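You operate a simulated robot arm through the tools that you are given. There is no shell and no other tool.

The job below is to be done with a simulated robot arm. You get a single attempt, and the scene is never put back.

JOB
Load the tray with the white grip and start the oven at 60 C.
Fine: shut and latch the deep chamber, set the heat dial, and leave the heat switch on.

Only the result counts: the job must be done as asked and must still hold three seconds after the hand-in. Knocking over, shifting, dropping, spilling or breaking anything else fails it.

ROBOT AND FRAMES
A 6-joint arm with a two-finger gripper, fixed in place. Base frame: the origin is on the floor under the middle of its stand, x ahead of it, y to its left, z up. Units: mm, degrees, N and s.
It reaches about 1298 mm from its shoulder. Its first joint turns from -149.0 to 149.0 degrees. Payload 1.57 kg.
The tool frame sits at the grasp point between the pads (the TCP): z along the fingers, y along the line on which they close. The tips reach 21 mm beyond it. The gripper opens to 70 mm; its body begins 50 mm behind the TCP.
Orientation is told as [roll, pitch, yaw] about the base's x, y, z axes, in that order, counted from this pose: with the fingers straight down and closing along the base's y, the tool's x points along the base's -x, its y along +y and its z along -z.

CONTROLS
- The arm moves only by the tool move_arm. Its argument "plan" is a list of rows, each a list of 7 numbers: the gripper command, from -1 (shut) to 1 (fully open), values between in proportion, then the shift along the tool's x, y, z in units of 100 mm (1.0 is 100 mm), then the turn, a rotation vector about the tool's x, y, z in units of 120 degrees (1.0 is 120 degrees). In form: [[gripper, x, y, z, wx, wy, wz], ...]. A call has 1 to 20 rows; each row is the pose to reach, as a shift and turn from the pose commanded when the call began, along the tool's axes at that moment. A call with a number of a shift or a turn outside -1 to 1 is refused whole. Each row takes 0.2 s and may step no farther than 50 mm and 8.6 degrees from the row before; otherwise, or with a gripper value out of range, the whole call is refused. A pose out of reach is approached as far as the arm can. The call stops where the force on the tool passes 40 N (or 10 N more than at its start, if that is more) or the arm is blocked; 0.2 s more then pass. The fingers move at their own pace (about 103.7 mm/s each) and stop on an object; they squeeze with about 24 N. The grip force told is the motor's: it shows also when the fingers shut on nothing. Time passes only in rows, and 0.2 s behind the last, so rows that repeat a pose let the fingers close. The reply holds the time, the measured pose of the TCP, the force on the tool along the base axes, the opening and the grip force, in the units named above and with some noise, with the torque about the TCP (base axes, N m) and any sound that the robot's microphone picked up.
- Cameras (640 x 400 px; columns grow to the right, rows downward): "scene" is fixed at [219.4, -658.9, 1415.1]; the picture's right is [0.94, -0.35, 0.00], its down [-0.10, -0.27, -0.96] and it looks along [0.34, 0.90, -0.29] (base axes); focal length 318 px, centre (320, 200). "wrist" rides on the gripper at [79, 4, -81] in the tool frame; the picture's right is [-0.05, 1.00, 0.00], its down [-0.67, -0.04, -0.74] and it looks along [-0.74, -0.04, 0.67] (tool axes); focal length 256 px, centre (320, 200). There is no depth. A picture from a camera that has moved, and an enlarged one, comes with that camera's place and axes in the base frame and with its lens. The place of the scene camera against the robot may be out by one fixed shift of up to 18 mm in any direction.
- camera(camera): a new picture of that camera. The clock stands still meanwhile.
- lift_body(by): slides the trunk up (or, below 0, down) by that many mm; the arm rides with it, the base frame stays. It gives what a move gives, with no picture.
- inspect(camera, box): a new picture of the part [left, top, right, bottom] of that camera's present view, enlarged. The clock stands still meanwhile.
- hand_in(): hands the job in; it is judged then, once.

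Nothing tells you positions but the pictures and the camera data. Unless the task says otherwise, let go and move clear before handing in.

The tools are called after "Request:" as a command line: name --pt "numbers of a row" for each row, then --argument value for the rest, lists and objects as JSON in quotes. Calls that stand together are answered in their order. move_arm: Moves the arm, as the interface text tells. Its arguments: {"type":"object","properties":{"plan":{"type":"array"}},"required":["plan"]} The other tools are called the same way: lift_body (by) moves the trunk up or down; camera (camera) takes a picture; inspect (camera, box) takes an enlarged picture of a part of a camera's view; hand_in () hands the job in.

At the start:

```text
t: 0.0
eef_pos: [292.7, 607.7, 1203.2]
tcp_rot: [0.0, 0.0, -0.1]
force: [-0.3, -0.1, 0.1]
wrist_torque: [0.02, -0.01, 0.02]
finger_gap: 70.0
gripper_force: 0.0
trunk travel left (down, up): [-884.0, 86.0]
```

scene: 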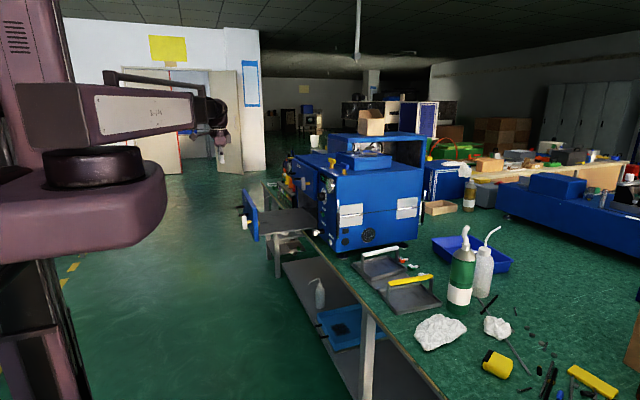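
wrist: 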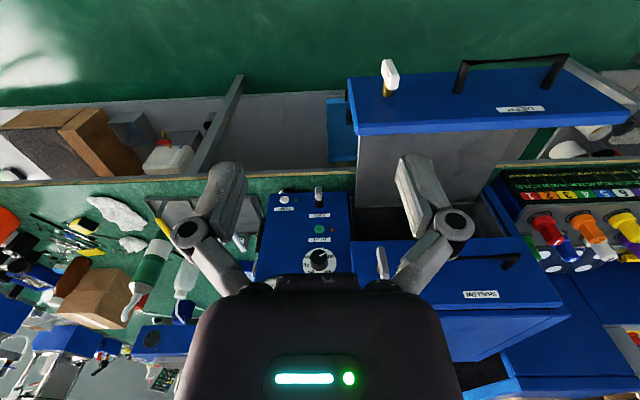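

I see a blue oven on a bench with an open lower "deep" drawer/door, a "shallow" chamber, a control panel with a dial, and two trays with white and yellow grips on the bench. I'll enlarge the views before moving anything.

Request:
inspect --camera "scene" --box '[220, 120, 460, 270]'

Request:
inspect --camera "scene" --box '[320, 220, 480, 320]'

Request:
inspect --camera "wrist" --box '[230, 170, 390, 280]'

Request:
inspect --camera "wrist" --box '[330, 40, 640, 240]'

```text
2.67 times, centred on (340, 195) of scene
camera zoom: at [219.4, -658.9, 1415.1], right [0.94, -0.35, 0.0], down [-0.1, -0.27, -0.96], along [0.34, 0.9, -0.29], focal length 847 px, centre (267, 213)
```

zoom: 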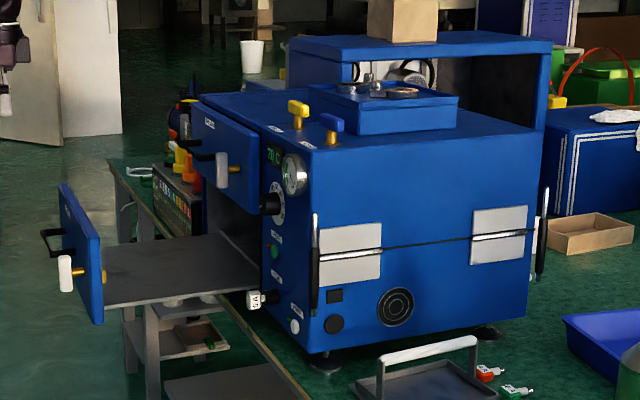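

```text
4.00 times, centred on (400, 270) of scene
camera zoom: at [219.4, -658.9, 1415.1], right [0.94, -0.35, 0.0], down [-0.1, -0.27, -0.96], along [0.34, 0.9, -0.29], focal length 1270 px, centre (0, -80)
```

zoom: 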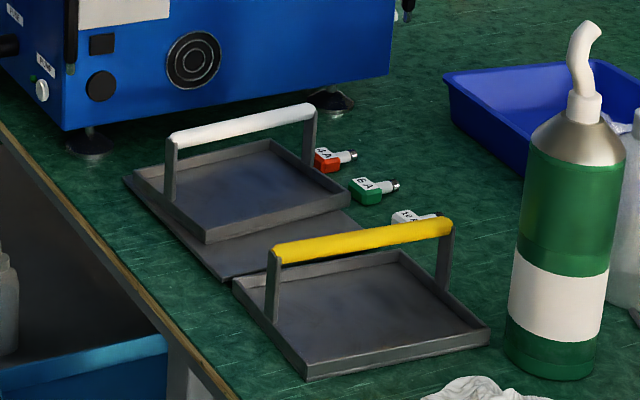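

```text
3.64 times, centred on (310, 225) of wrist
camera zoom: at [214.5, 612.3, 1283.7], right [0.05, 1.0, 0.0], down [0.67, -0.04, 0.74], along [0.74, -0.04, -0.67], focal length 931 px, centre (356, 109)
```

zoom: 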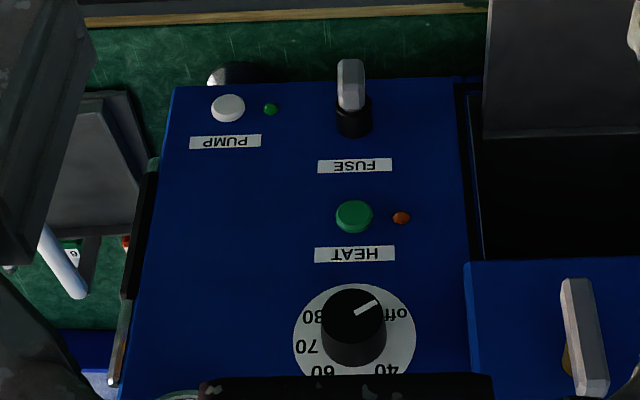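

```text
2.00 times, centred on (485, 140) of wrist
camera zoom: at [214.5, 612.3, 1283.7], right [0.05, 1.0, 0.0], down [0.67, -0.04, 0.74], along [0.74, -0.04, -0.67], focal length 512 px, centre (-10, 320)
```

zoom: 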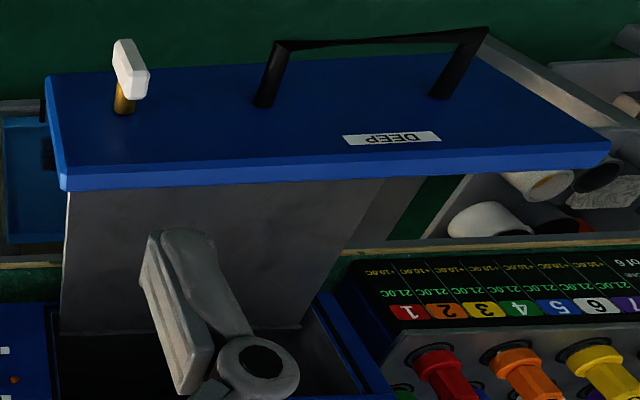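

The oven front is at about x≈700. The deep drawer is pulled out, with its latch knob near (373, 708, 890), and the white-grip tray's bar is near (770–925, 318, 850). I'll move the arm toward the right, keeping high, to get a better look at the tray and bench.

Request:
move_arm --pt "1 -0.2 -0.4 0 0 0 0" --pt "1 -0.4 -0.8 0 0 0 0" --pt "1 -0.5 -1.0 0 0 0 0"

```text
t: 0.8
eef_pos: [345.2, 507.4, 1202.4]
tcp_rot: [0.0, 0.1, 0.1]
force: [0.9, -0.1, 0.0]
wrist_torque: [0.02, -0.01, 0.0]
finger_gap: 70.2
gripper_force: 0.1
trunk travel left (down, up): [-884.0, 86.0]
```

The arm moved as I commanded and nothing is in the way. I'll keep going toward the tray viewpoint.

Request:
move_arm --pt "1 -0.3 -0.4 0 0 0 0" --pt "1 -0.6 -0.8 0 0 0 0" --pt "1 -0.7 -1.0 0 0 0 0"

Request:
move_arm --pt "1 -0.3 -0.4 0 0 0 0" --pt "1 -0.6 -0.8 0 0 0 0" --pt "1 -0.7 -0.9 0 0 0 0"

Request:
camera --camera "wrist"

Request:
camera --camera "scene"

```text
t: 1.6
eef_pos: [413.5, 408.0, 1202.8]
tcp_rot: [0.0, -0.1, 0.0]
force: [0.1, -0.4, 0.4]
wrist_torque: [0.01, 0.01, -0.01]
finger_gap: 70.2
gripper_force: 0.1
trunk travel left (down, up): [-884.0, 86.0]
```

```text
t: 2.4
eef_pos: [483.5, 317.5, 1202.5]
tcp_rot: [0.1, 0.1, 0.0]
force: [-0.5, -0.7, 0.6]
wrist_torque: [-0.03, -0.02, -0.01]
finger_gap: 70.0
gripper_force: 0.1
trunk travel left (down, up): [-884.0, 86.0]
```

```text
taken
camera wrist: at [404.6, 322.2, 1283.7], right [0.05, 1.0, 0.0], down [0.67, -0.04, 0.74], along [0.74, -0.04, -0.67], focal length 256 px, centre (320, 200)
```

wrist: 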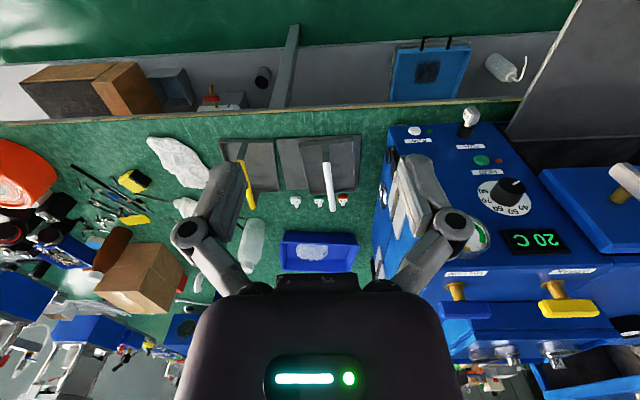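

```text
taken
```

scene: 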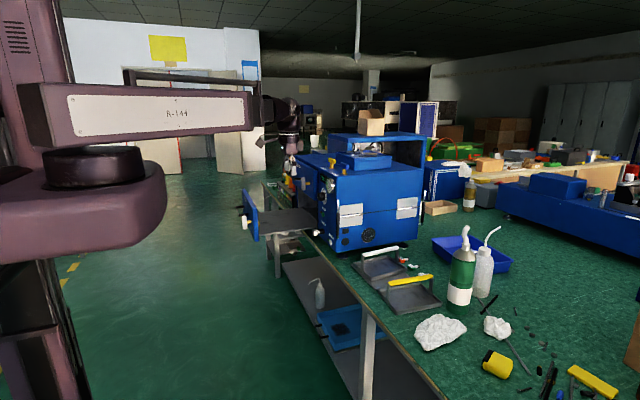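

Request:
inspect --camera "wrist" --box '[200, 110, 380, 220]'

Request:
inspect --camera "wrist" --box '[370, 100, 640, 270]'

Request:
inspect --camera "wrist" --box '[420, 230, 640, 370]'

```text
3.56 times, centred on (290, 165) of wrist
camera zoom: at [404.6, 322.2, 1283.7], right [0.05, 1.0, 0.0], down [0.67, -0.04, 0.74], along [0.74, -0.04, -0.67], focal length 910 px, centre (427, 324)
```

zoom: 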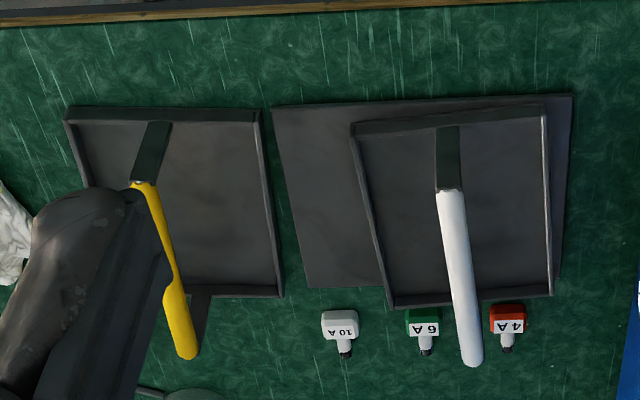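

```text
2.35 times, centred on (505, 185) of wrist
camera zoom: at [404.6, 322.2, 1283.7], right [0.05, 1.0, 0.0], down [0.67, -0.04, 0.74], along [0.74, -0.04, -0.67], focal length 602 px, centre (-115, 235)
```

zoom: 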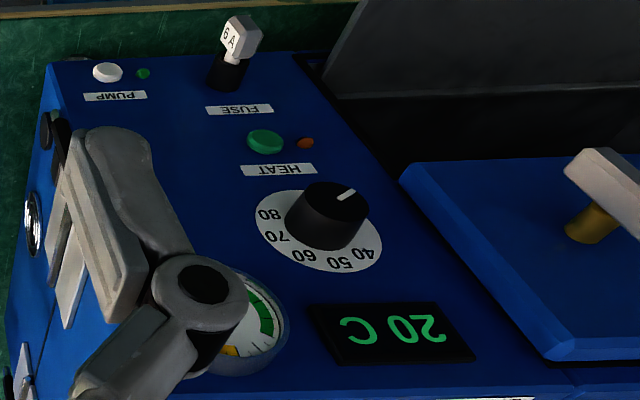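

```text
2.86 times, centred on (530, 300) of wrist
camera zoom: at [404.6, 322.2, 1283.7], right [0.05, 1.0, 0.0], down [0.67, -0.04, 0.74], along [0.74, -0.04, -0.67], focal length 731 px, centre (-280, -86)
```

zoom: 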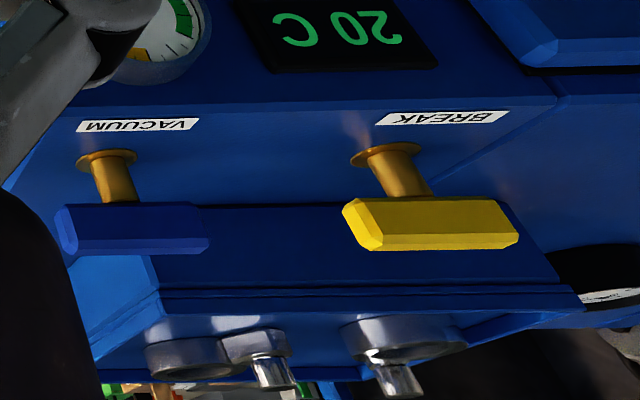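

The tray sits at yaw ≈4° and spans x≈760–940, y≈255–387. Its bar centre is near (846, 322, 850). The panel has PUMP, FUSE, HEAT, the dial (now at "off") and a 20 C display. Before touching anything, I'll survey the oven front and the drawers.

Request:
inspect --camera "wrist" --box '[400, 100, 540, 190]'

Request:
move_arm --pt "1 0.4 0.3 0 0 0 0" --pt "1 0.7 0.7 0 0 0 0" --pt "1 1.0 1.0 0 0 0 0"

Request:
move_arm --pt "1 0.4 0.3 0 0 0 0" --pt "1 0.7 0.7 0 0 0 0" --pt "1 0.9 1.0 0 0 0 0"

Request:
move_arm --pt "1 0 0.4 0 0 0 0" --pt "1 0 0.8 0 0 0 0" --pt "1 0 1.0 0 0 0 0"

Request:
move_arm --pt "1 0 0.4 0 0 0 0" --pt "1 0 0.8 0 0 0 0" --pt "1 0 1.0 0 0 0 0"

Request:
move_arm --pt "1 0 0 0 0 -0.06 0" --pt "1 0 0 0 0 -0.12 0" --pt "1 0 0 0 0 -0.18 0" --pt "1 0 0 0 0 -0.24 0"

Request:
camera --camera "wrist"

```text
4.44 times, centred on (470, 145) of wrist
camera zoom: at [404.6, 322.2, 1283.7], right [0.05, 1.0, 0.0], down [0.67, -0.04, 0.74], along [0.74, -0.04, -0.67], focal length 1138 px, centre (-347, 444)
```

zoom: 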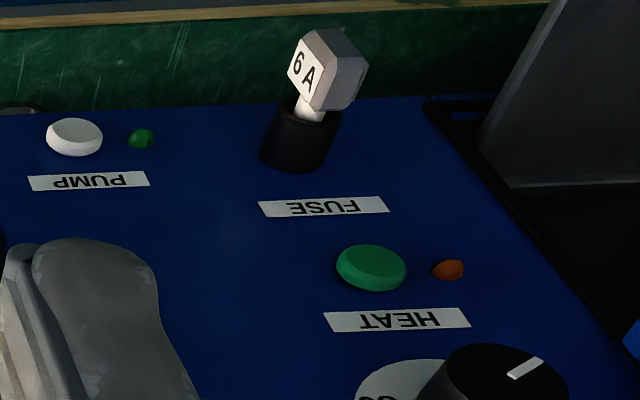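

```text
t: 3.2
eef_pos: [380.5, 418.7, 1203.2]
tcp_rot: [0.0, 0.0, 0.0]
force: [-0.2, 0.6, -0.3]
wrist_torque: [0.0, 0.0, -0.01]
finger_gap: 70.2
gripper_force: 0.1
trunk travel left (down, up): [-884.0, 86.0]
```

```text
t: 4.0
eef_pos: [291.3, 518.4, 1203.0]
tcp_rot: [0.0, -0.1, 0.0]
force: [-1.2, 0.0, 0.4]
wrist_torque: [-0.02, -0.02, -0.04]
finger_gap: 70.1
gripper_force: 0.0
trunk travel left (down, up): [-884.0, 86.0]
```

```text
t: 4.8
eef_pos: [293.0, 617.7, 1202.6]
tcp_rot: [0.1, 0.0, 0.0]
force: [0.8, 1.0, 0.3]
wrist_torque: [0.02, 0.0, 0.01]
finger_gap: 70.3
gripper_force: 0.0
trunk travel left (down, up): [-884.0, 86.0]
```

```text
t: 5.6
eef_pos: [292.6, 718.2, 1202.4]
tcp_rot: [0.0, 0.0, 0.0]
force: [0.2, 0.1, -0.7]
wrist_torque: [0.0, -0.01, -0.04]
finger_gap: 70.1
gripper_force: 0.1
trunk travel left (down, up): [-884.0, 86.0]
```

```text
t: 6.6
eef_pos: [292.1, 718.3, 1225.4]
tcp_rot: [0.1, -28.9, 0.0]
force: [0.8, 0.5, -0.8]
wrist_torque: [-0.01, -0.01, 0.01]
finger_gap: 70.1
gripper_force: 0.1
out of reach, approached as far as the arm can: row 2, 3, 4
trunk travel left (down, up): [-884.0, 86.0]
```

```text
taken
camera wrist: at [185.0, 722.2, 1258.5], right [0.05, 1.0, 0.03], down [0.22, -0.04, 0.97], along [0.97, -0.04, -0.22], focal length 256 px, centre (320, 200)
```

wrist: 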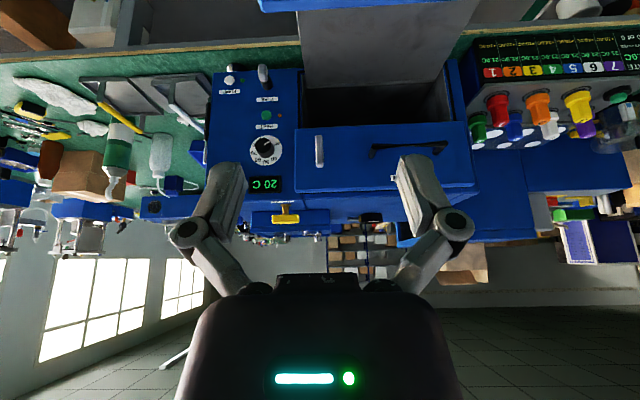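

The fully tilted pose was partly out of reach at this height, but the view is usable. I'll enlarge the oven front.

Request:
inspect --camera "wrist" --box '[200, 0, 480, 240]'

Request:
inspect --camera "wrist" --box '[200, 50, 340, 150]'

```text
1.67 times, centred on (340, 120) of wrist
camera zoom: at [185.0, 722.2, 1258.5], right [0.05, 1.0, 0.03], down [0.22, -0.04, 0.97], along [0.97, -0.04, -0.22], focal length 427 px, centre (287, 333)
```

zoom: 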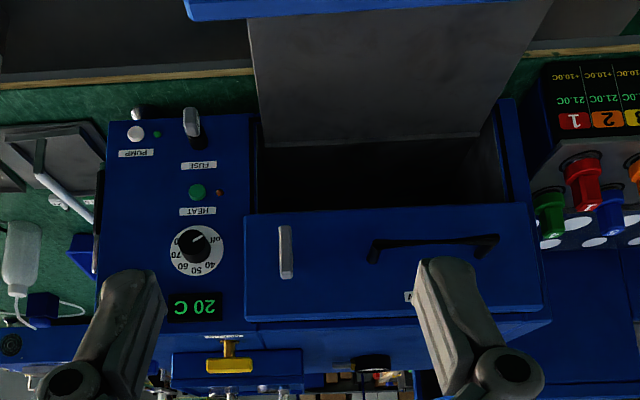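

```text
4.00 times, centred on (270, 100) of wrist
camera zoom: at [185.0, 722.2, 1258.5], right [0.05, 1.0, 0.03], down [0.22, -0.04, 0.97], along [0.97, -0.04, -0.22], focal length 1024 px, centre (520, 600)
```

zoom: 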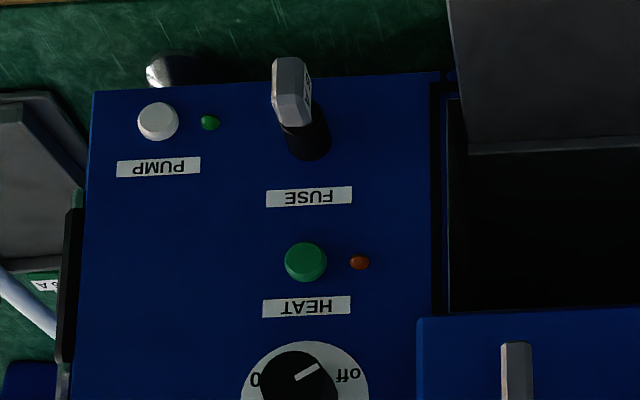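

Both chambers are clear in this view. Deep is pulled out, and shallow sits slightly proud above it. I'll lower the trunk so the gripper can reach panel height with its fingers level, then look again.

Request:
lift_body --by -180

Request:
camera --camera "wrist"

Request:
camera --camera "scene"

```text
t: 8.6
eef_pos: [293.7, 717.4, 1046.0]
tcp_rot: [0.1, -28.7, 0.0]
force: [0.4, 0.0, 0.2]
wrist_torque: [-0.01, 0.03, -0.01]
finger_gap: 69.9
gripper_force: 0.1
trunk travel left (down, up): [-704.0, 266.0]
```

```text
taken
camera wrist: at [185.4, 722.2, 1078.6], right [0.05, 1.0, 0.03], down [0.22, -0.04, 0.97], along [0.97, -0.04, -0.23], focal length 256 px, centre (320, 200)
```

wrist: 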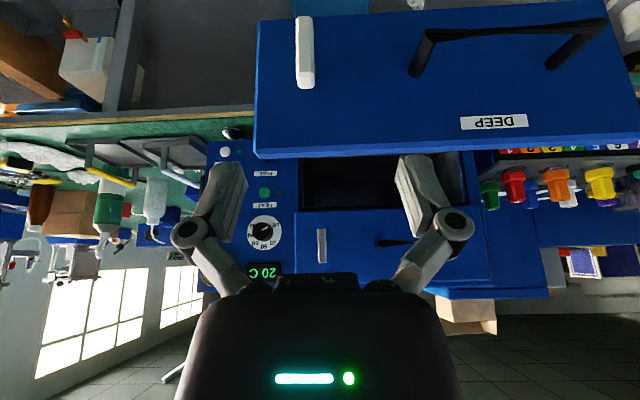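

```text
taken
```

scene: 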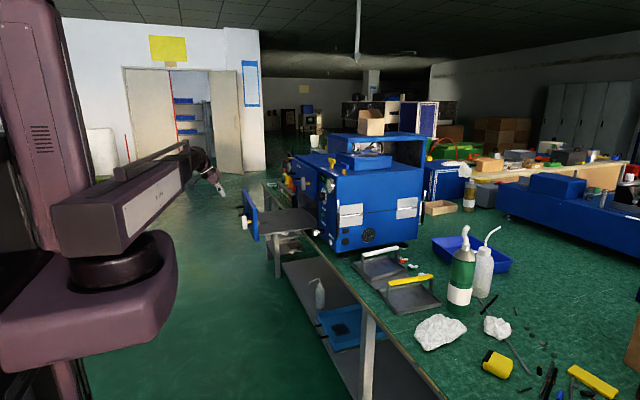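

I now have two vertically offset views of the front. I'll take enlarged crops from here so I can triangulate the dial, buttons, drawer front and knobs.

Request:
inspect --camera "wrist" --box '[200, 120, 360, 290]'

Request:
inspect --camera "wrist" --box '[240, 0, 640, 250]'

```text
2.35 times, centred on (280, 205) of wrist
camera zoom: at [185.4, 722.2, 1078.6], right [0.05, 1.0, 0.03], down [0.22, -0.04, 0.97], along [0.97, -0.04, -0.23], focal length 602 px, centre (414, 188)
```

zoom: 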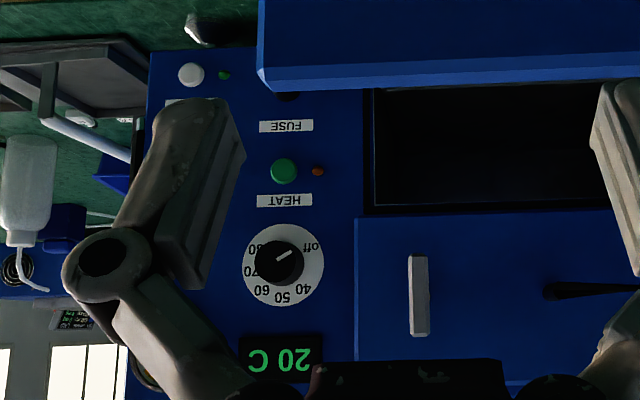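

```text
1.60 times, centred on (440, 125) of wrist
camera zoom: at [185.4, 722.2, 1078.6], right [0.05, 1.0, 0.03], down [0.22, -0.04, 0.97], along [0.97, -0.04, -0.23], focal length 410 px, centre (128, 320)
```

zoom: 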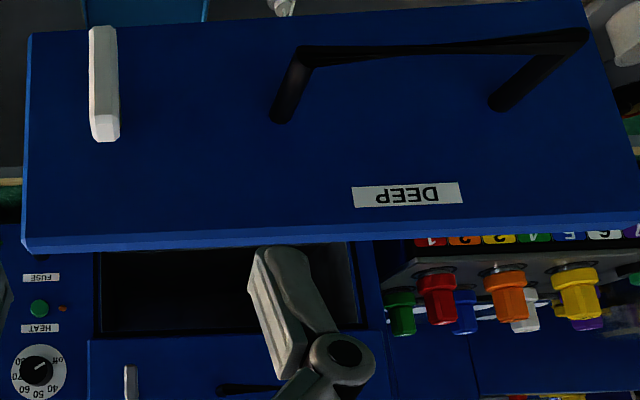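

Triangulated positions:
- Dial plate: about (704, 586, 1023).
- HEAT button: about (700, 585, 939).
- Deep drawer face: x≈404, y 654–996, z 832–977. Its T-latch is at (369, 705, 906) and stands vertical.

Next I'll zoom the fixed camera on the drawer seams and the tray area to refine shelf height and clearances.

Request:
inspect --camera "scene" --box '[275, 150, 345, 205]'

Request:
inspect --camera "scene" --box '[235, 180, 335, 245]'

```text
7.27 times, centred on (310, 178) of scene
camera zoom: at [219.4, -658.9, 1415.1], right [0.94, -0.35, 0.0], down [-0.1, -0.27, -0.96], along [0.34, 0.9, -0.29], focal length 2309 px, centre (393, 364)
```

zoom: 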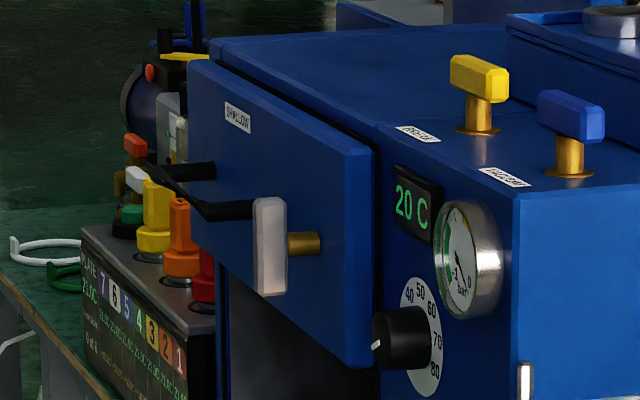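

```text
6.15 times, centred on (285, 212) of scene
camera zoom: at [219.4, -658.9, 1415.1], right [0.94, -0.35, 0.0], down [-0.1, -0.27, -0.96], along [0.34, 0.9, -0.29], focal length 1954 px, centre (535, 123)
```

zoom: 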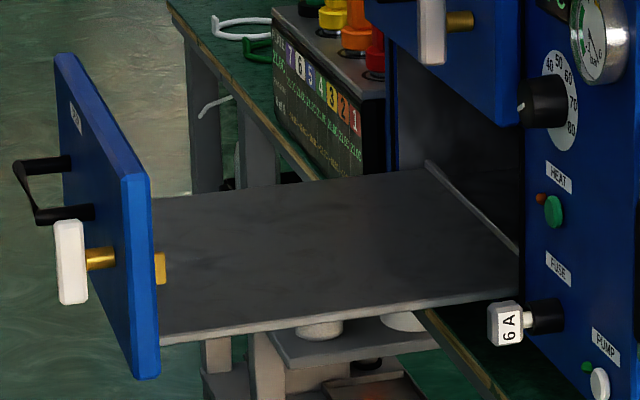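

The fuse plug reads 6 A, and the shallow chamber looks shut against its seal. The deep shelf surface is at about z≈840 and spans x≈424–720, y≈676–981. The plan is to grip the tray bar, carry it round the front of the oven, and set it down on that shelf. First I'll level the gripper and go back to the tray.

Request:
move_arm --pt "1 0 0 0 0 0.06 0" --pt "1 0 0 0 0 0.12 0" --pt "1 0 0 0 0 0.18 0" --pt "1 0 0 0 0 0.24 0"

```text
t: 9.6
eef_pos: [293.2, 717.7, 1021.8]
tcp_rot: [0.0, 0.1, 0.0]
force: [-0.4, 0.5, 0.7]
wrist_torque: [-0.01, 0.03, 0.0]
finger_gap: 69.9
gripper_force: 0.1
out of reach, approached as far as the arm can: row 1, 2, 3, 4
trunk travel left (down, up): [-704.0, 266.0]
```

Request:
move_arm --pt "1 0 -0.4 0 0 0 0" --pt "1 0 -0.8 0 0 0 0" --pt "1 0 -1.0 0 0 0 0"

Request:
move_arm --pt "1 0 -0.4 0 0 0 0" --pt "1 0 -0.8 0 0 0 0" --pt "1 0 -1.0 0 0 0 0"

Request:
move_arm --pt "1 -0.3 -0.4 0 0 0 0" --pt "1 -0.6 -0.8 0 0 0 0" --pt "1 -1.0 -1.0 0 0 0 0"

Request:
move_arm --pt "1 -0.3 -0.4 0 0 0 0" --pt "1 -0.6 -0.8 0 0 0 0" --pt "1 -1.0 -0.96 0 0 0 0"

Request:
camera --camera "wrist"

```text
t: 10.4
eef_pos: [292.5, 616.8, 1023.4]
tcp_rot: [0.0, 0.0, 0.0]
force: [-0.4, -1.0, 0.3]
wrist_torque: [-0.01, 0.01, -0.02]
finger_gap: 70.1
gripper_force: 0.0
trunk travel left (down, up): [-704.0, 266.0]
```

```text
t: 11.2
eef_pos: [292.2, 516.1, 1023.0]
tcp_rot: [0.0, 0.1, 0.0]
force: [0.4, 0.1, -0.7]
wrist_torque: [0.0, -0.01, -0.02]
finger_gap: 69.8
gripper_force: 0.0
trunk travel left (down, up): [-704.0, 266.0]
```

```text
t: 12.0
eef_pos: [392.3, 418.6, 1023.4]
tcp_rot: [0.0, 0.1, 0.0]
force: [0.4, 0.7, 0.3]
wrist_torque: [0.0, -0.02, 0.02]
finger_gap: 70.1
gripper_force: 0.0
trunk travel left (down, up): [-704.0, 266.0]
```

```text
t: 12.8
eef_pos: [495.4, 321.1, 1022.0]
tcp_rot: [0.0, 0.1, 0.1]
force: [-0.2, 0.4, 0.3]
wrist_torque: [-0.06, 0.03, 0.01]
finger_gap: 69.9
gripper_force: 0.2
trunk travel left (down, up): [-704.0, 266.0]
```

```text
taken
camera wrist: at [415.9, 325.7, 1103.6], right [0.05, 1.0, 0.0], down [0.67, -0.04, 0.74], along [0.74, -0.04, -0.67], focal length 256 px, centre (320, 200)
```

wrist: 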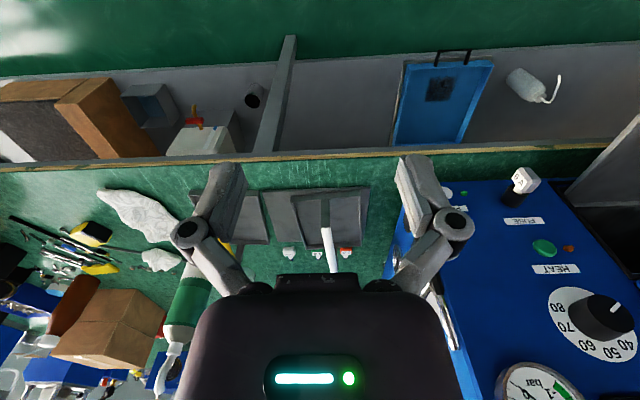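

The tray is between the fingers in this view, and the dial face shows clearly. I'll enlarge both.

Request:
inspect --camera "wrist" --box '[230, 170, 400, 280]'

Request:
inspect --camera "wrist" --box '[480, 150, 640, 370]'

```text
3.64 times, centred on (315, 225) of wrist
camera zoom: at [415.9, 325.7, 1103.6], right [0.05, 1.0, 0.0], down [0.67, -0.04, 0.74], along [0.74, -0.04, -0.67], focal length 931 px, centre (338, 109)
```

zoom: 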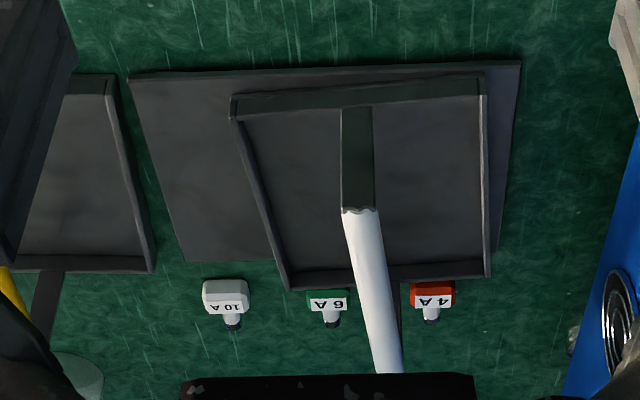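

```text
1.82 times, centred on (560, 260) of wrist
camera zoom: at [415.9, 325.7, 1103.6], right [0.05, 1.0, 0.0], down [0.67, -0.04, 0.74], along [0.74, -0.04, -0.67], focal length 465 px, centre (-116, 91)
```

zoom: 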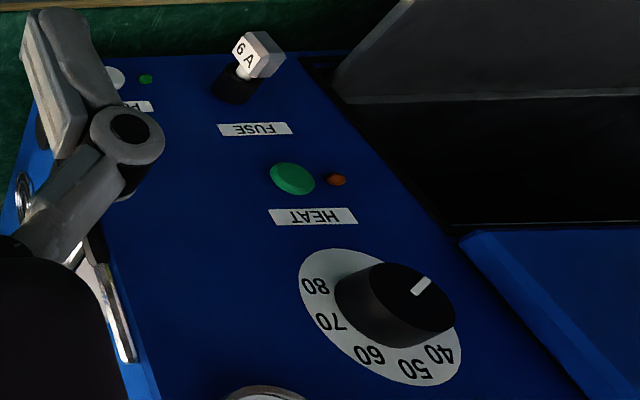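

The bar's centre is about (847, 323, 852) with yaw ≈ +4°. I'll go above it at the current height and turn the gripper to match.

Request:
move_arm --pt "1 -0.4 0 0 0 0 0" --pt "1 -0.8 0 0 0 0 0" --pt "1 -1.0 0 0 0 0 0"

Request:
move_arm --pt "1 -0.4 0 0 0 0 0" --pt "1 -0.8 0 0 0 0 0" --pt "1 -1.0 0 0 0 0 0"

Request:
move_arm --pt "1 -0.4 0 0 0 0 0" --pt "1 -0.8 0 0 0 0 0" --pt "1 -1.0 0 0 0 0 0"

Request:
camera --camera "wrist"

Request:
camera --camera "scene"

```text
t: 13.6
eef_pos: [593.2, 322.1, 1022.7]
tcp_rot: [0.0, 0.0, 0.0]
force: [-0.1, 0.3, 0.2]
wrist_torque: [0.03, 0.02, 0.03]
finger_gap: 70.0
gripper_force: 0.1
trunk travel left (down, up): [-704.0, 266.0]
```

```text
t: 14.4
eef_pos: [692.8, 322.3, 1022.8]
tcp_rot: [0.0, 0.0, -0.1]
force: [-0.2, 1.0, 0.1]
wrist_torque: [0.01, 0.01, 0.0]
finger_gap: 69.9
gripper_force: 0.0
trunk travel left (down, up): [-704.0, 266.0]
```

```text
t: 15.2
eef_pos: [792.3, 322.1, 1022.1]
tcp_rot: [0.0, 0.0, -0.1]
force: [0.1, 0.5, 0.0]
wrist_torque: [0.0, 0.0, 0.0]
finger_gap: 70.1
gripper_force: 0.0
trunk travel left (down, up): [-704.0, 266.0]
```

```text
taken
camera wrist: at [714.1, 326.4, 1103.7], right [0.05, 1.0, 0.0], down [0.67, -0.04, 0.74], along [0.74, -0.04, -0.67], focal length 256 px, centre (320, 200)
```

wrist: 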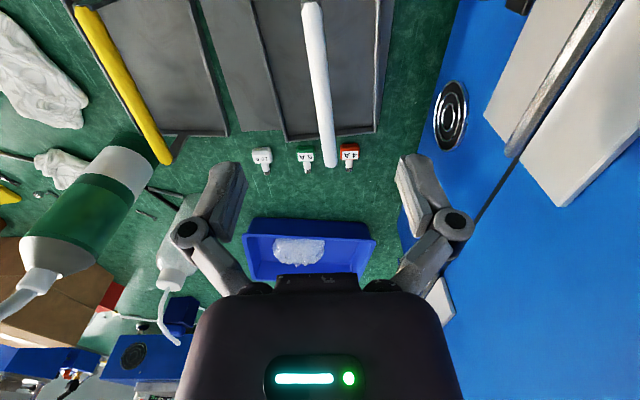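

```text
taken
```

scene: 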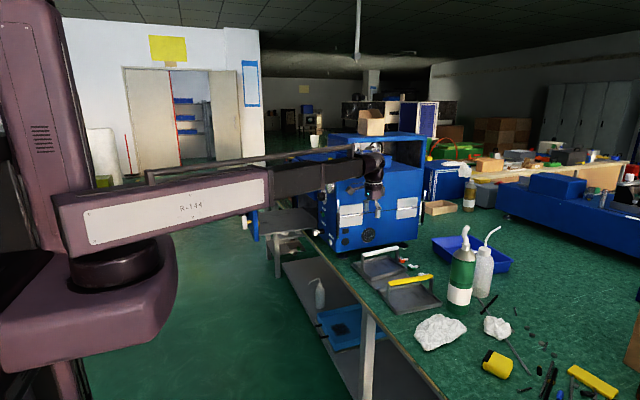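

The bar runs along x with y≈323 at its middle. I'll centre over it, yaw 3.5°, and descend partway.

Request:
move_arm --pt "1 -0.3 0.01 0 0 0 -0.015" --pt "1 -0.53 0.01 0 0 0 -0.03" --pt "1 -0.53 0.01 0.3 0 0 -0.03" --pt "1 -0.53 0.01 0.6 0 0 -0.03" --pt "1 -0.53 0.01 0.9 0 0 -0.03"

Request:
camera --camera "wrist"

Request:
inspect --camera "scene" --box '[330, 180, 450, 290]'

```text
t: 16.4
eef_pos: [844.7, 323.2, 1022.8]
tcp_rot: [0.0, 0.0, 3.6]
force: [-0.4, 0.1, 0.2]
wrist_torque: [-0.04, 0.01, 0.02]
finger_gap: 70.0
gripper_force: 0.0
out of reach, approached as far as the arm can: row 3, 4, 5
trunk travel left (down, up): [-704.0, 266.0]
```

```text
taken
camera wrist: at [766.9, 322.7, 1103.8], right [-0.01, 1.0, 0.0], down [0.67, 0.01, 0.74], along [0.74, 0.01, -0.67], focal length 256 px, centre (320, 200)
```

wrist: 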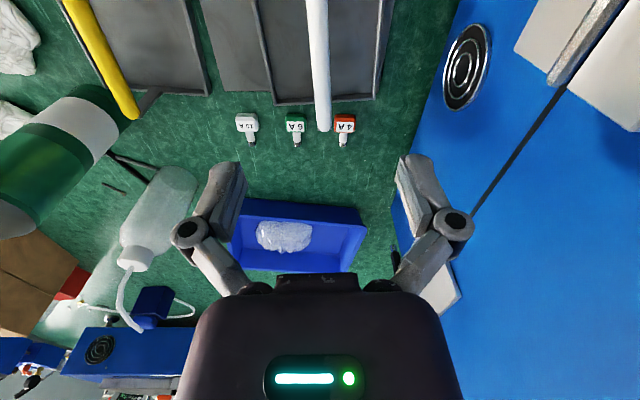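

```text
3.64 times, centred on (390, 235) of scene
camera zoom: at [219.4, -658.9, 1415.1], right [0.94, -0.35, 0.0], down [-0.1, -0.27, -0.96], along [0.34, 0.9, -0.29], focal length 1155 px, centre (66, 73)
```

zoom: 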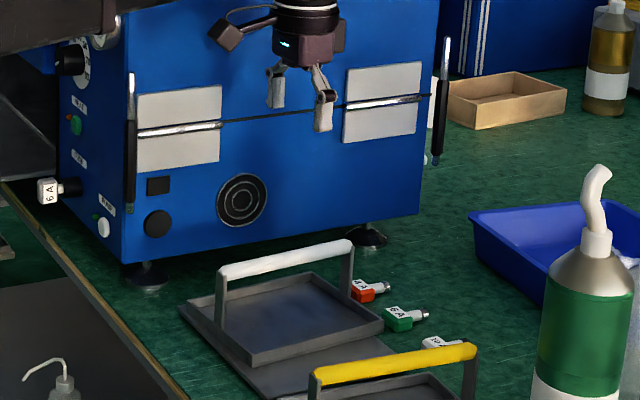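

The arm won't descend further relative to the trunk here, so I'll use the trunk for the descent. First I'll cancel the unreached part of the command by moving it back up.

Request:
move_arm --pt "1 0 0 -0.3 0 0 0" --pt "1 0 0 -0.6 0 0 0" --pt "1 0 0 -0.9 0 0 0"

```text
t: 17.2
eef_pos: [845.3, 323.2, 1023.3]
tcp_rot: [0.0, 0.0, 3.6]
force: [0.1, 0.6, 0.4]
wrist_torque: [0.0, 0.0, -0.02]
finger_gap: 70.0
gripper_force: 0.0
out of reach, approached as far as the arm can: row 1, 2, 3
trunk travel left (down, up): [-704.0, 266.0]
```

Request:
lift_body --by -90

Request:
camera --camera "wrist"

Request:
inspect --camera "scene" --box '[330, 180, 450, 290]'

```text
t: 18.4
eef_pos: [845.2, 323.0, 932.5]
tcp_rot: [0.0, 0.0, 3.6]
force: [0.2, 0.4, -0.1]
wrist_torque: [0.02, 0.02, -0.04]
finger_gap: 70.0
gripper_force: 0.0
trunk travel left (down, up): [-614.0, 356.0]
```

```text
taken
camera wrist: at [766.8, 322.7, 1013.8], right [-0.01, 1.0, 0.0], down [0.67, 0.01, 0.74], along [0.74, 0.01, -0.67], focal length 256 px, centre (320, 200)
```

wrist: 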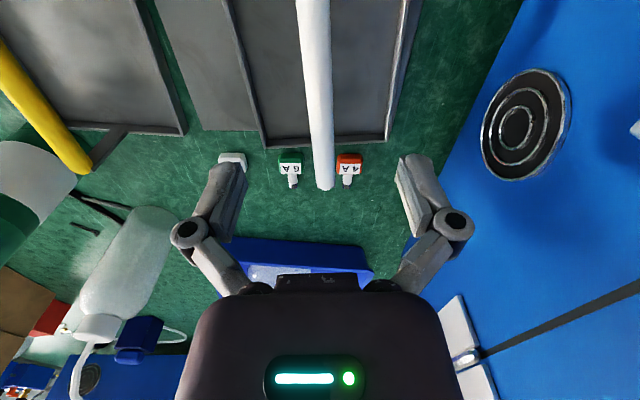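

```text
3.64 times, centred on (390, 235) of scene
camera zoom: at [219.4, -658.9, 1415.1], right [0.94, -0.35, 0.0], down [-0.1, -0.27, -0.96], along [0.34, 0.9, -0.29], focal length 1155 px, centre (66, 73)
```

zoom: 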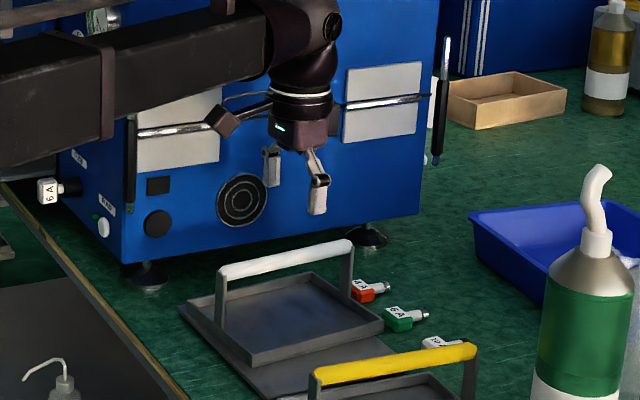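

The bar is centred between the fingers to within about 1 mm. I'll lower the trunk the last 80 mm so the pads straddle the bar, then check from the side.

Request:
lift_body --by -80

Request:
camera --camera "wrist"

Request:
inspect --camera "scene" --box '[340, 210, 430, 290]'

```text
t: 19.6
eef_pos: [845.0, 323.7, 853.1]
tcp_rot: [0.0, -0.1, 3.7]
force: [-0.4, -0.7, -0.1]
wrist_torque: [-0.04, 0.02, -0.02]
finger_gap: 70.0
gripper_force: 0.2
trunk travel left (down, up): [-534.0, 436.0]
```

```text
taken
camera wrist: at [766.8, 322.7, 933.8], right [-0.01, 1.0, 0.0], down [0.67, 0.01, 0.74], along [0.74, 0.01, -0.67], focal length 256 px, centre (320, 200)
```

wrist: 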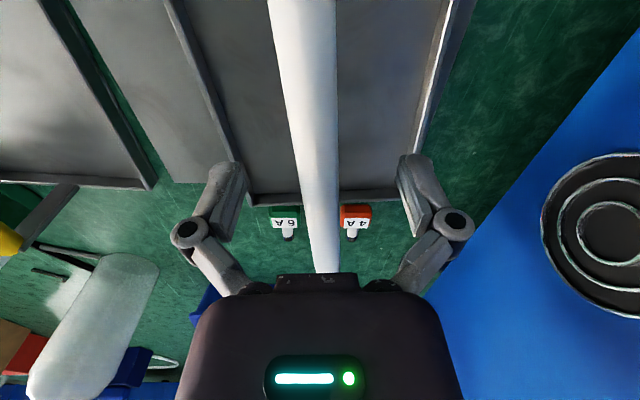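

```text
5.00 times, centred on (385, 250) of scene
camera zoom: at [219.4, -658.9, 1415.1], right [0.94, -0.35, 0.0], down [-0.1, -0.27, -0.96], along [0.34, 0.9, -0.29], focal length 1588 px, centre (-5, -50)
```

zoom: 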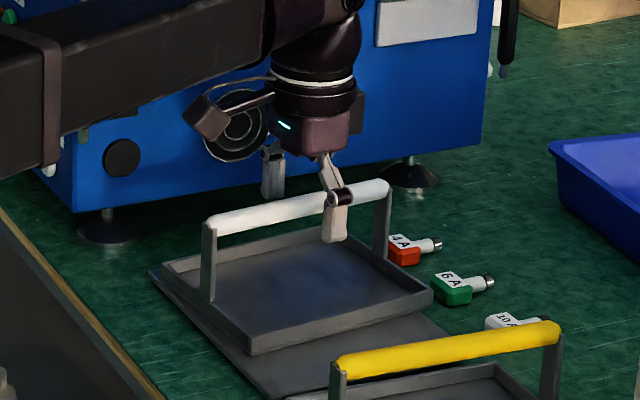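

The bar sits inside the pads, about 8 mm below the TCP. I'll lower 6 mm more, close on the bar, and check the grip.

Request:
lift_body --by -6

Request:
move_arm --pt "0.3 0 0 0 0 0 0" --pt "0 0 0 0 0 0 0" --pt "-0.3 0 0 0 0 0 0" --pt "-0.6 0 0 0 0 0 0" --pt "-1 0 0 0 0 0 0" --pt "-1 0 0 0 0 0 0" --pt "-1 0 0 0 0 0 0"

Request:
inspect --camera "scene" --box '[340, 210, 430, 290]'

```text
t: 20.2
eef_pos: [845.2, 323.8, 848.0]
tcp_rot: [0.0, 0.0, 3.7]
force: [0.6, -0.5, -0.6]
wrist_torque: [-0.03, 0.04, 0.04]
finger_gap: 70.1
gripper_force: 0.0
trunk travel left (down, up): [-528.0, 442.0]
```

```text
t: 21.8
eef_pos: [846.3, 324.0, 846.7]
tcp_rot: [0.1, 0.0, 3.5]
force: [-0.9, 0.4, -0.3]
wrist_torque: [0.01, -0.02, 0.2]
finger_gap: 15.3
gripper_force: 23.9
trunk travel left (down, up): [-528.0, 442.0]
```

```text
5.00 times, centred on (385, 250) of scene
camera zoom: at [219.4, -658.9, 1415.1], right [0.94, -0.35, 0.0], down [-0.1, -0.27, -0.96], along [0.34, 0.9, -0.29], focal length 1588 px, centre (-5, -50)
```

zoom: 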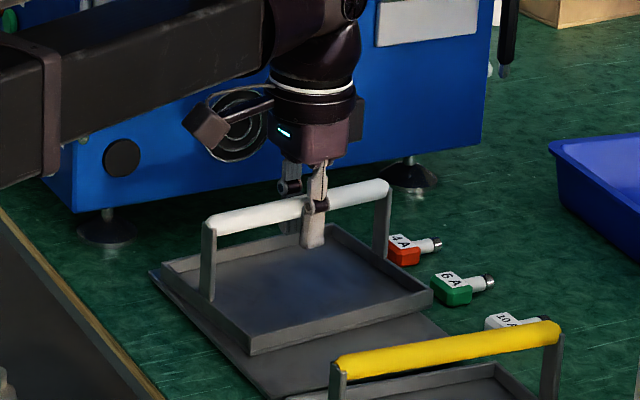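

The grip is solid: 15 mm gap and 24 N. I'll lift slowly with the trunk and check the load.

Request:
lift_body --by 15

Request:
inspect --camera "scene" --box '[340, 200, 430, 280]'

```text
t: 22.4
eef_pos: [845.5, 323.2, 862.8]
tcp_rot: [0.0, -0.1, 3.6]
force: [-0.2, 0.8, -3.9]
wrist_torque: [0.0, 0.0, 0.0]
finger_gap: 15.4
gripper_force: 24.3
trunk travel left (down, up): [-543.0, 427.0]
```

```text
5.00 times, centred on (385, 240) of scene
camera zoom: at [219.4, -658.9, 1415.1], right [0.94, -0.35, 0.0], down [-0.1, -0.27, -0.96], along [0.34, 0.9, -0.29], focal length 1588 px, centre (-5, 0)
```

zoom: 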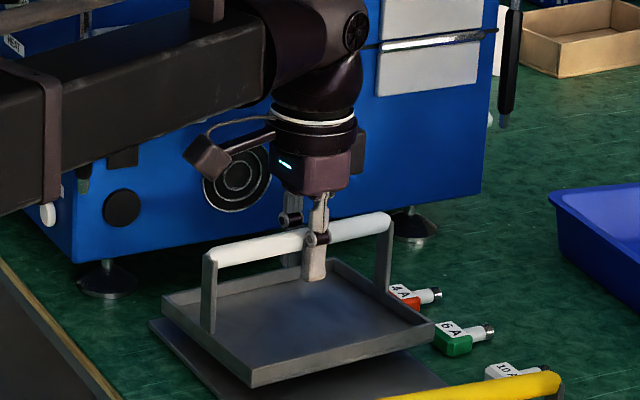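

The tray came up cleanly and level, weighing about 0.4 kg, and the plate underneath stayed put. I'll raise it clear, then draw it back toward the robot away from the bench.

Request:
lift_body --by 132

Request:
inspect --camera "scene" --box '[320, 160, 460, 300]'

```text
t: 24.0
eef_pos: [844.9, 322.5, 993.5]
tcp_rot: [0.1, 0.0, 3.7]
force: [0.3, -0.3, -1.9]
wrist_torque: [-0.02, -0.02, 0.04]
finger_gap: 15.1
gripper_force: 24.1
trunk travel left (down, up): [-675.0, 295.0]
```

```text
2.86 times, centred on (390, 230) of scene
camera zoom: at [219.4, -658.9, 1415.1], right [0.94, -0.35, 0.0], down [-0.1, -0.27, -0.96], along [0.34, 0.9, -0.29], focal length 907 px, centre (120, 114)
```

zoom: 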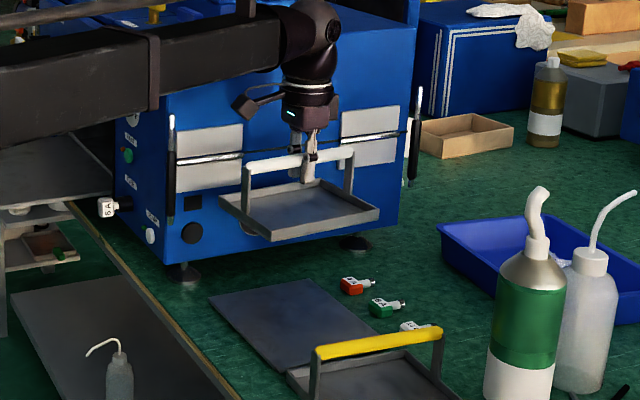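

The other items haven't moved. Now I'll pull the tray back over the bench edge in gentle steps and straighten its yaw.

Request:
move_arm --pt "-1 0.2 0.013 0 0 0 0.006" --pt "-1 0.45 0.028 0 0 0 0.013" --pt "-1 0.7 0.044 0 0 0 0.02" --pt "-1 0.9 0.057 0 0 0 0.027" --pt "-1 0.998 0.063 0 0 0 0.03"

Request:
move_arm --pt "-1 0.25 0 0 0 0 0" --pt "-1 0.5 0 0 0 0 0" --pt "-1 0.75 0 0 0 0 0" --pt "-1 1.0 0 0 0 0 0"

Request:
move_arm --pt "-1 0.25 0 0 0 0 0" --pt "-1 0.5 0 0 0 0 0" --pt "-1 0.75 0 0 0 0 0" --pt "-1 0.93 0 0 0 0 0" --pt "-1 0.93 0 0 0 0 0"

Request:
camera --camera "scene"

Request:
camera --camera "wrist"

```text
t: 25.2
eef_pos: [745.3, 322.5, 993.4]
tcp_rot: [0.0, -0.1, 0.0]
force: [0.3, -0.4, -3.3]
wrist_torque: [0.03, 0.03, 0.01]
finger_gap: 15.1
gripper_force: 23.7
trunk travel left (down, up): [-675.0, 295.0]
```

```text
t: 26.2
eef_pos: [644.7, 324.5, 994.3]
tcp_rot: [0.0, 0.0, 0.0]
force: [-0.2, -0.4, -2.9]
wrist_torque: [0.03, -0.01, -0.04]
finger_gap: 15.0
gripper_force: 23.9
trunk travel left (down, up): [-675.0, 295.0]
```

```text
t: 27.4
eef_pos: [552.5, 323.9, 993.2]
tcp_rot: [0.0, 0.0, 0.0]
force: [0.0, 0.1, -4.0]
wrist_torque: [0.0, -0.02, -0.03]
finger_gap: 15.0
gripper_force: 24.3
trunk travel left (down, up): [-675.0, 295.0]
```

```text
taken
```

scene: 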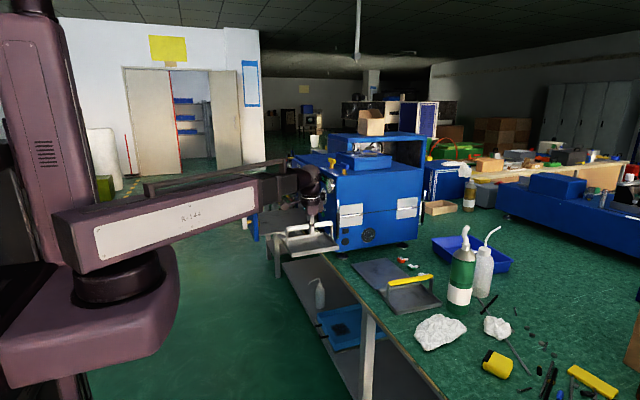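

```text
taken
camera wrist: at [474.4, 327.9, 1074.6], right [0.05, 1.0, 0.0], down [0.67, -0.04, 0.74], along [0.74, -0.04, -0.67], focal length 256 px, centre (320, 200)
```

wrist: 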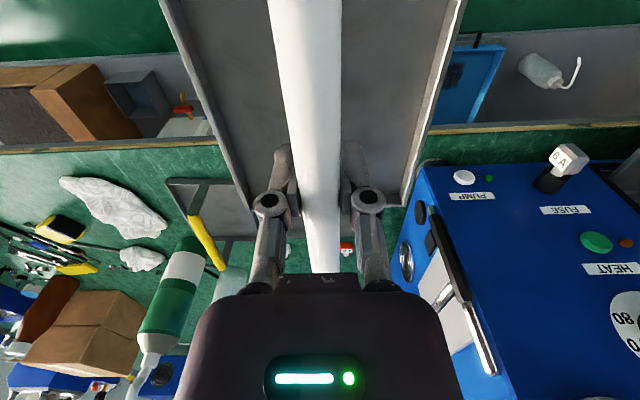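

The tray is held straight. Now I'll move it +y in front of the panel toward the deep shelf. The tray spans x≈454–634, which clears the fuse plug and the drawer face.

Request:
move_arm --pt "-1 0 0.25 0 0 0 0" --pt "-1 0 0.5 0 0 0 0" --pt "-1 0 0.75 0 0 0 0" --pt "-1 0 1.0 0 0 0 0"

Request:
move_arm --pt "-1 0 0.25 0 0 0 0" --pt "-1 0 0.5 0 0 0 0" --pt "-1 0 0.75 0 0 0 0" --pt "-1 0 1.0 0 0 0 0"

Request:
camera --camera "wrist"

Request:
inspect --camera "scene" --box '[220, 140, 360, 280]'

```text
t: 28.4
eef_pos: [553.4, 424.3, 994.9]
tcp_rot: [-0.1, 0.0, 0.0]
force: [0.4, -0.1, -3.5]
wrist_torque: [0.0, 0.01, -0.01]
finger_gap: 15.2
gripper_force: 24.2
trunk travel left (down, up): [-675.0, 295.0]
```

```text
t: 29.4
eef_pos: [553.2, 525.4, 993.4]
tcp_rot: [-0.1, 0.0, -0.1]
force: [1.1, 0.2, -2.8]
wrist_torque: [-0.02, -0.02, -0.01]
finger_gap: 15.2
gripper_force: 24.5
trunk travel left (down, up): [-675.0, 295.0]
```

```text
taken
camera wrist: at [474.9, 528.9, 1074.4], right [0.05, 1.0, 0.0], down [0.67, -0.04, 0.74], along [0.74, -0.04, -0.67], focal length 256 px, centre (320, 200)
```

wrist: 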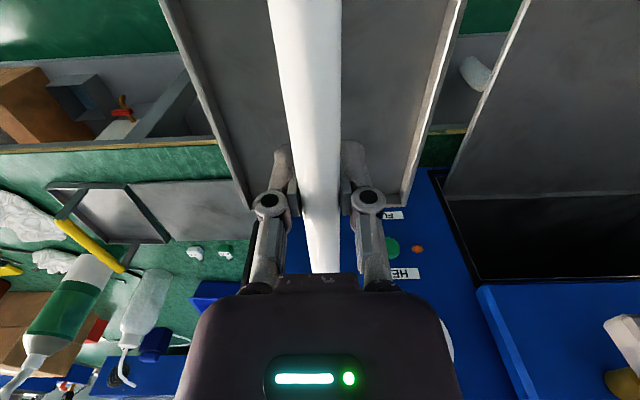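

```text
2.86 times, centred on (290, 210) of scene
camera zoom: at [219.4, -658.9, 1415.1], right [0.94, -0.35, 0.0], down [-0.1, -0.27, -0.96], along [0.34, 0.9, -0.29], focal length 907 px, centre (406, 171)
```

zoom: 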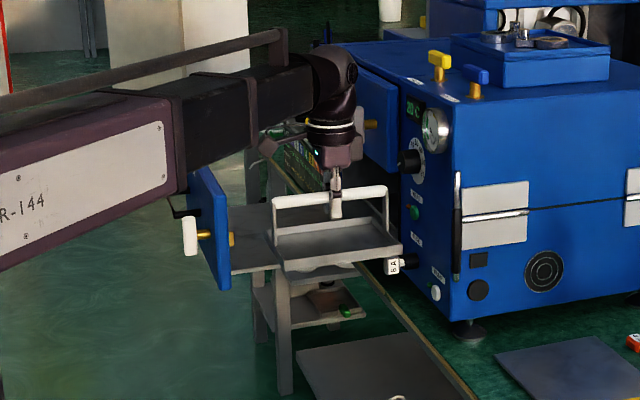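

Request:
move_arm --pt "-1 0 0.25 0 0 0 0" --pt "-1 0 0.5 0 0 0 0" --pt "-1 0 0.75 0 0 0 0" --pt "-1 0 1.0 0 0 0 0"

Request:
camera --camera "wrist"

Request:
inspect --camera "scene" --box '[220, 140, 360, 280]'

```text
t: 30.4
eef_pos: [551.4, 625.2, 994.4]
tcp_rot: [0.0, 0.0, 0.1]
force: [0.1, 0.3, -4.3]
wrist_torque: [-0.03, -0.03, 0.0]
finger_gap: 15.3
gripper_force: 24.4
trunk travel left (down, up): [-675.0, 295.0]
```

```text
taken
camera wrist: at [473.9, 629.1, 1074.3], right [0.05, 1.0, 0.0], down [0.67, -0.03, 0.74], along [0.74, -0.04, -0.67], focal length 256 px, centre (320, 200)
```

wrist: 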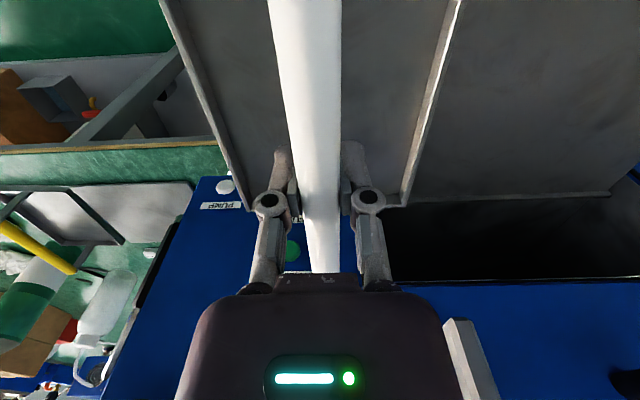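

```text
2.86 times, centred on (290, 210) of scene
camera zoom: at [219.4, -658.9, 1415.1], right [0.94, -0.35, 0.0], down [-0.1, -0.27, -0.96], along [0.34, 0.9, -0.29], focal length 907 px, centre (406, 171)
```

zoom: 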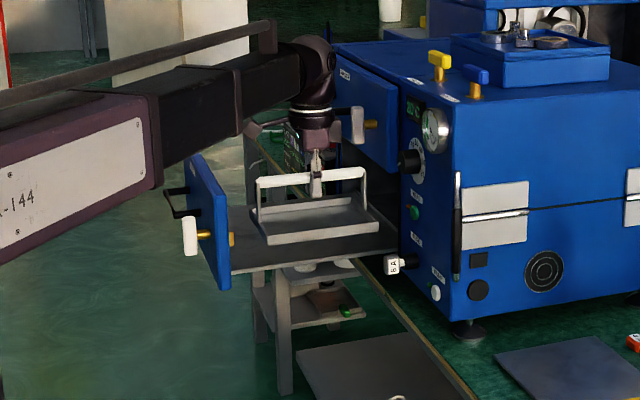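

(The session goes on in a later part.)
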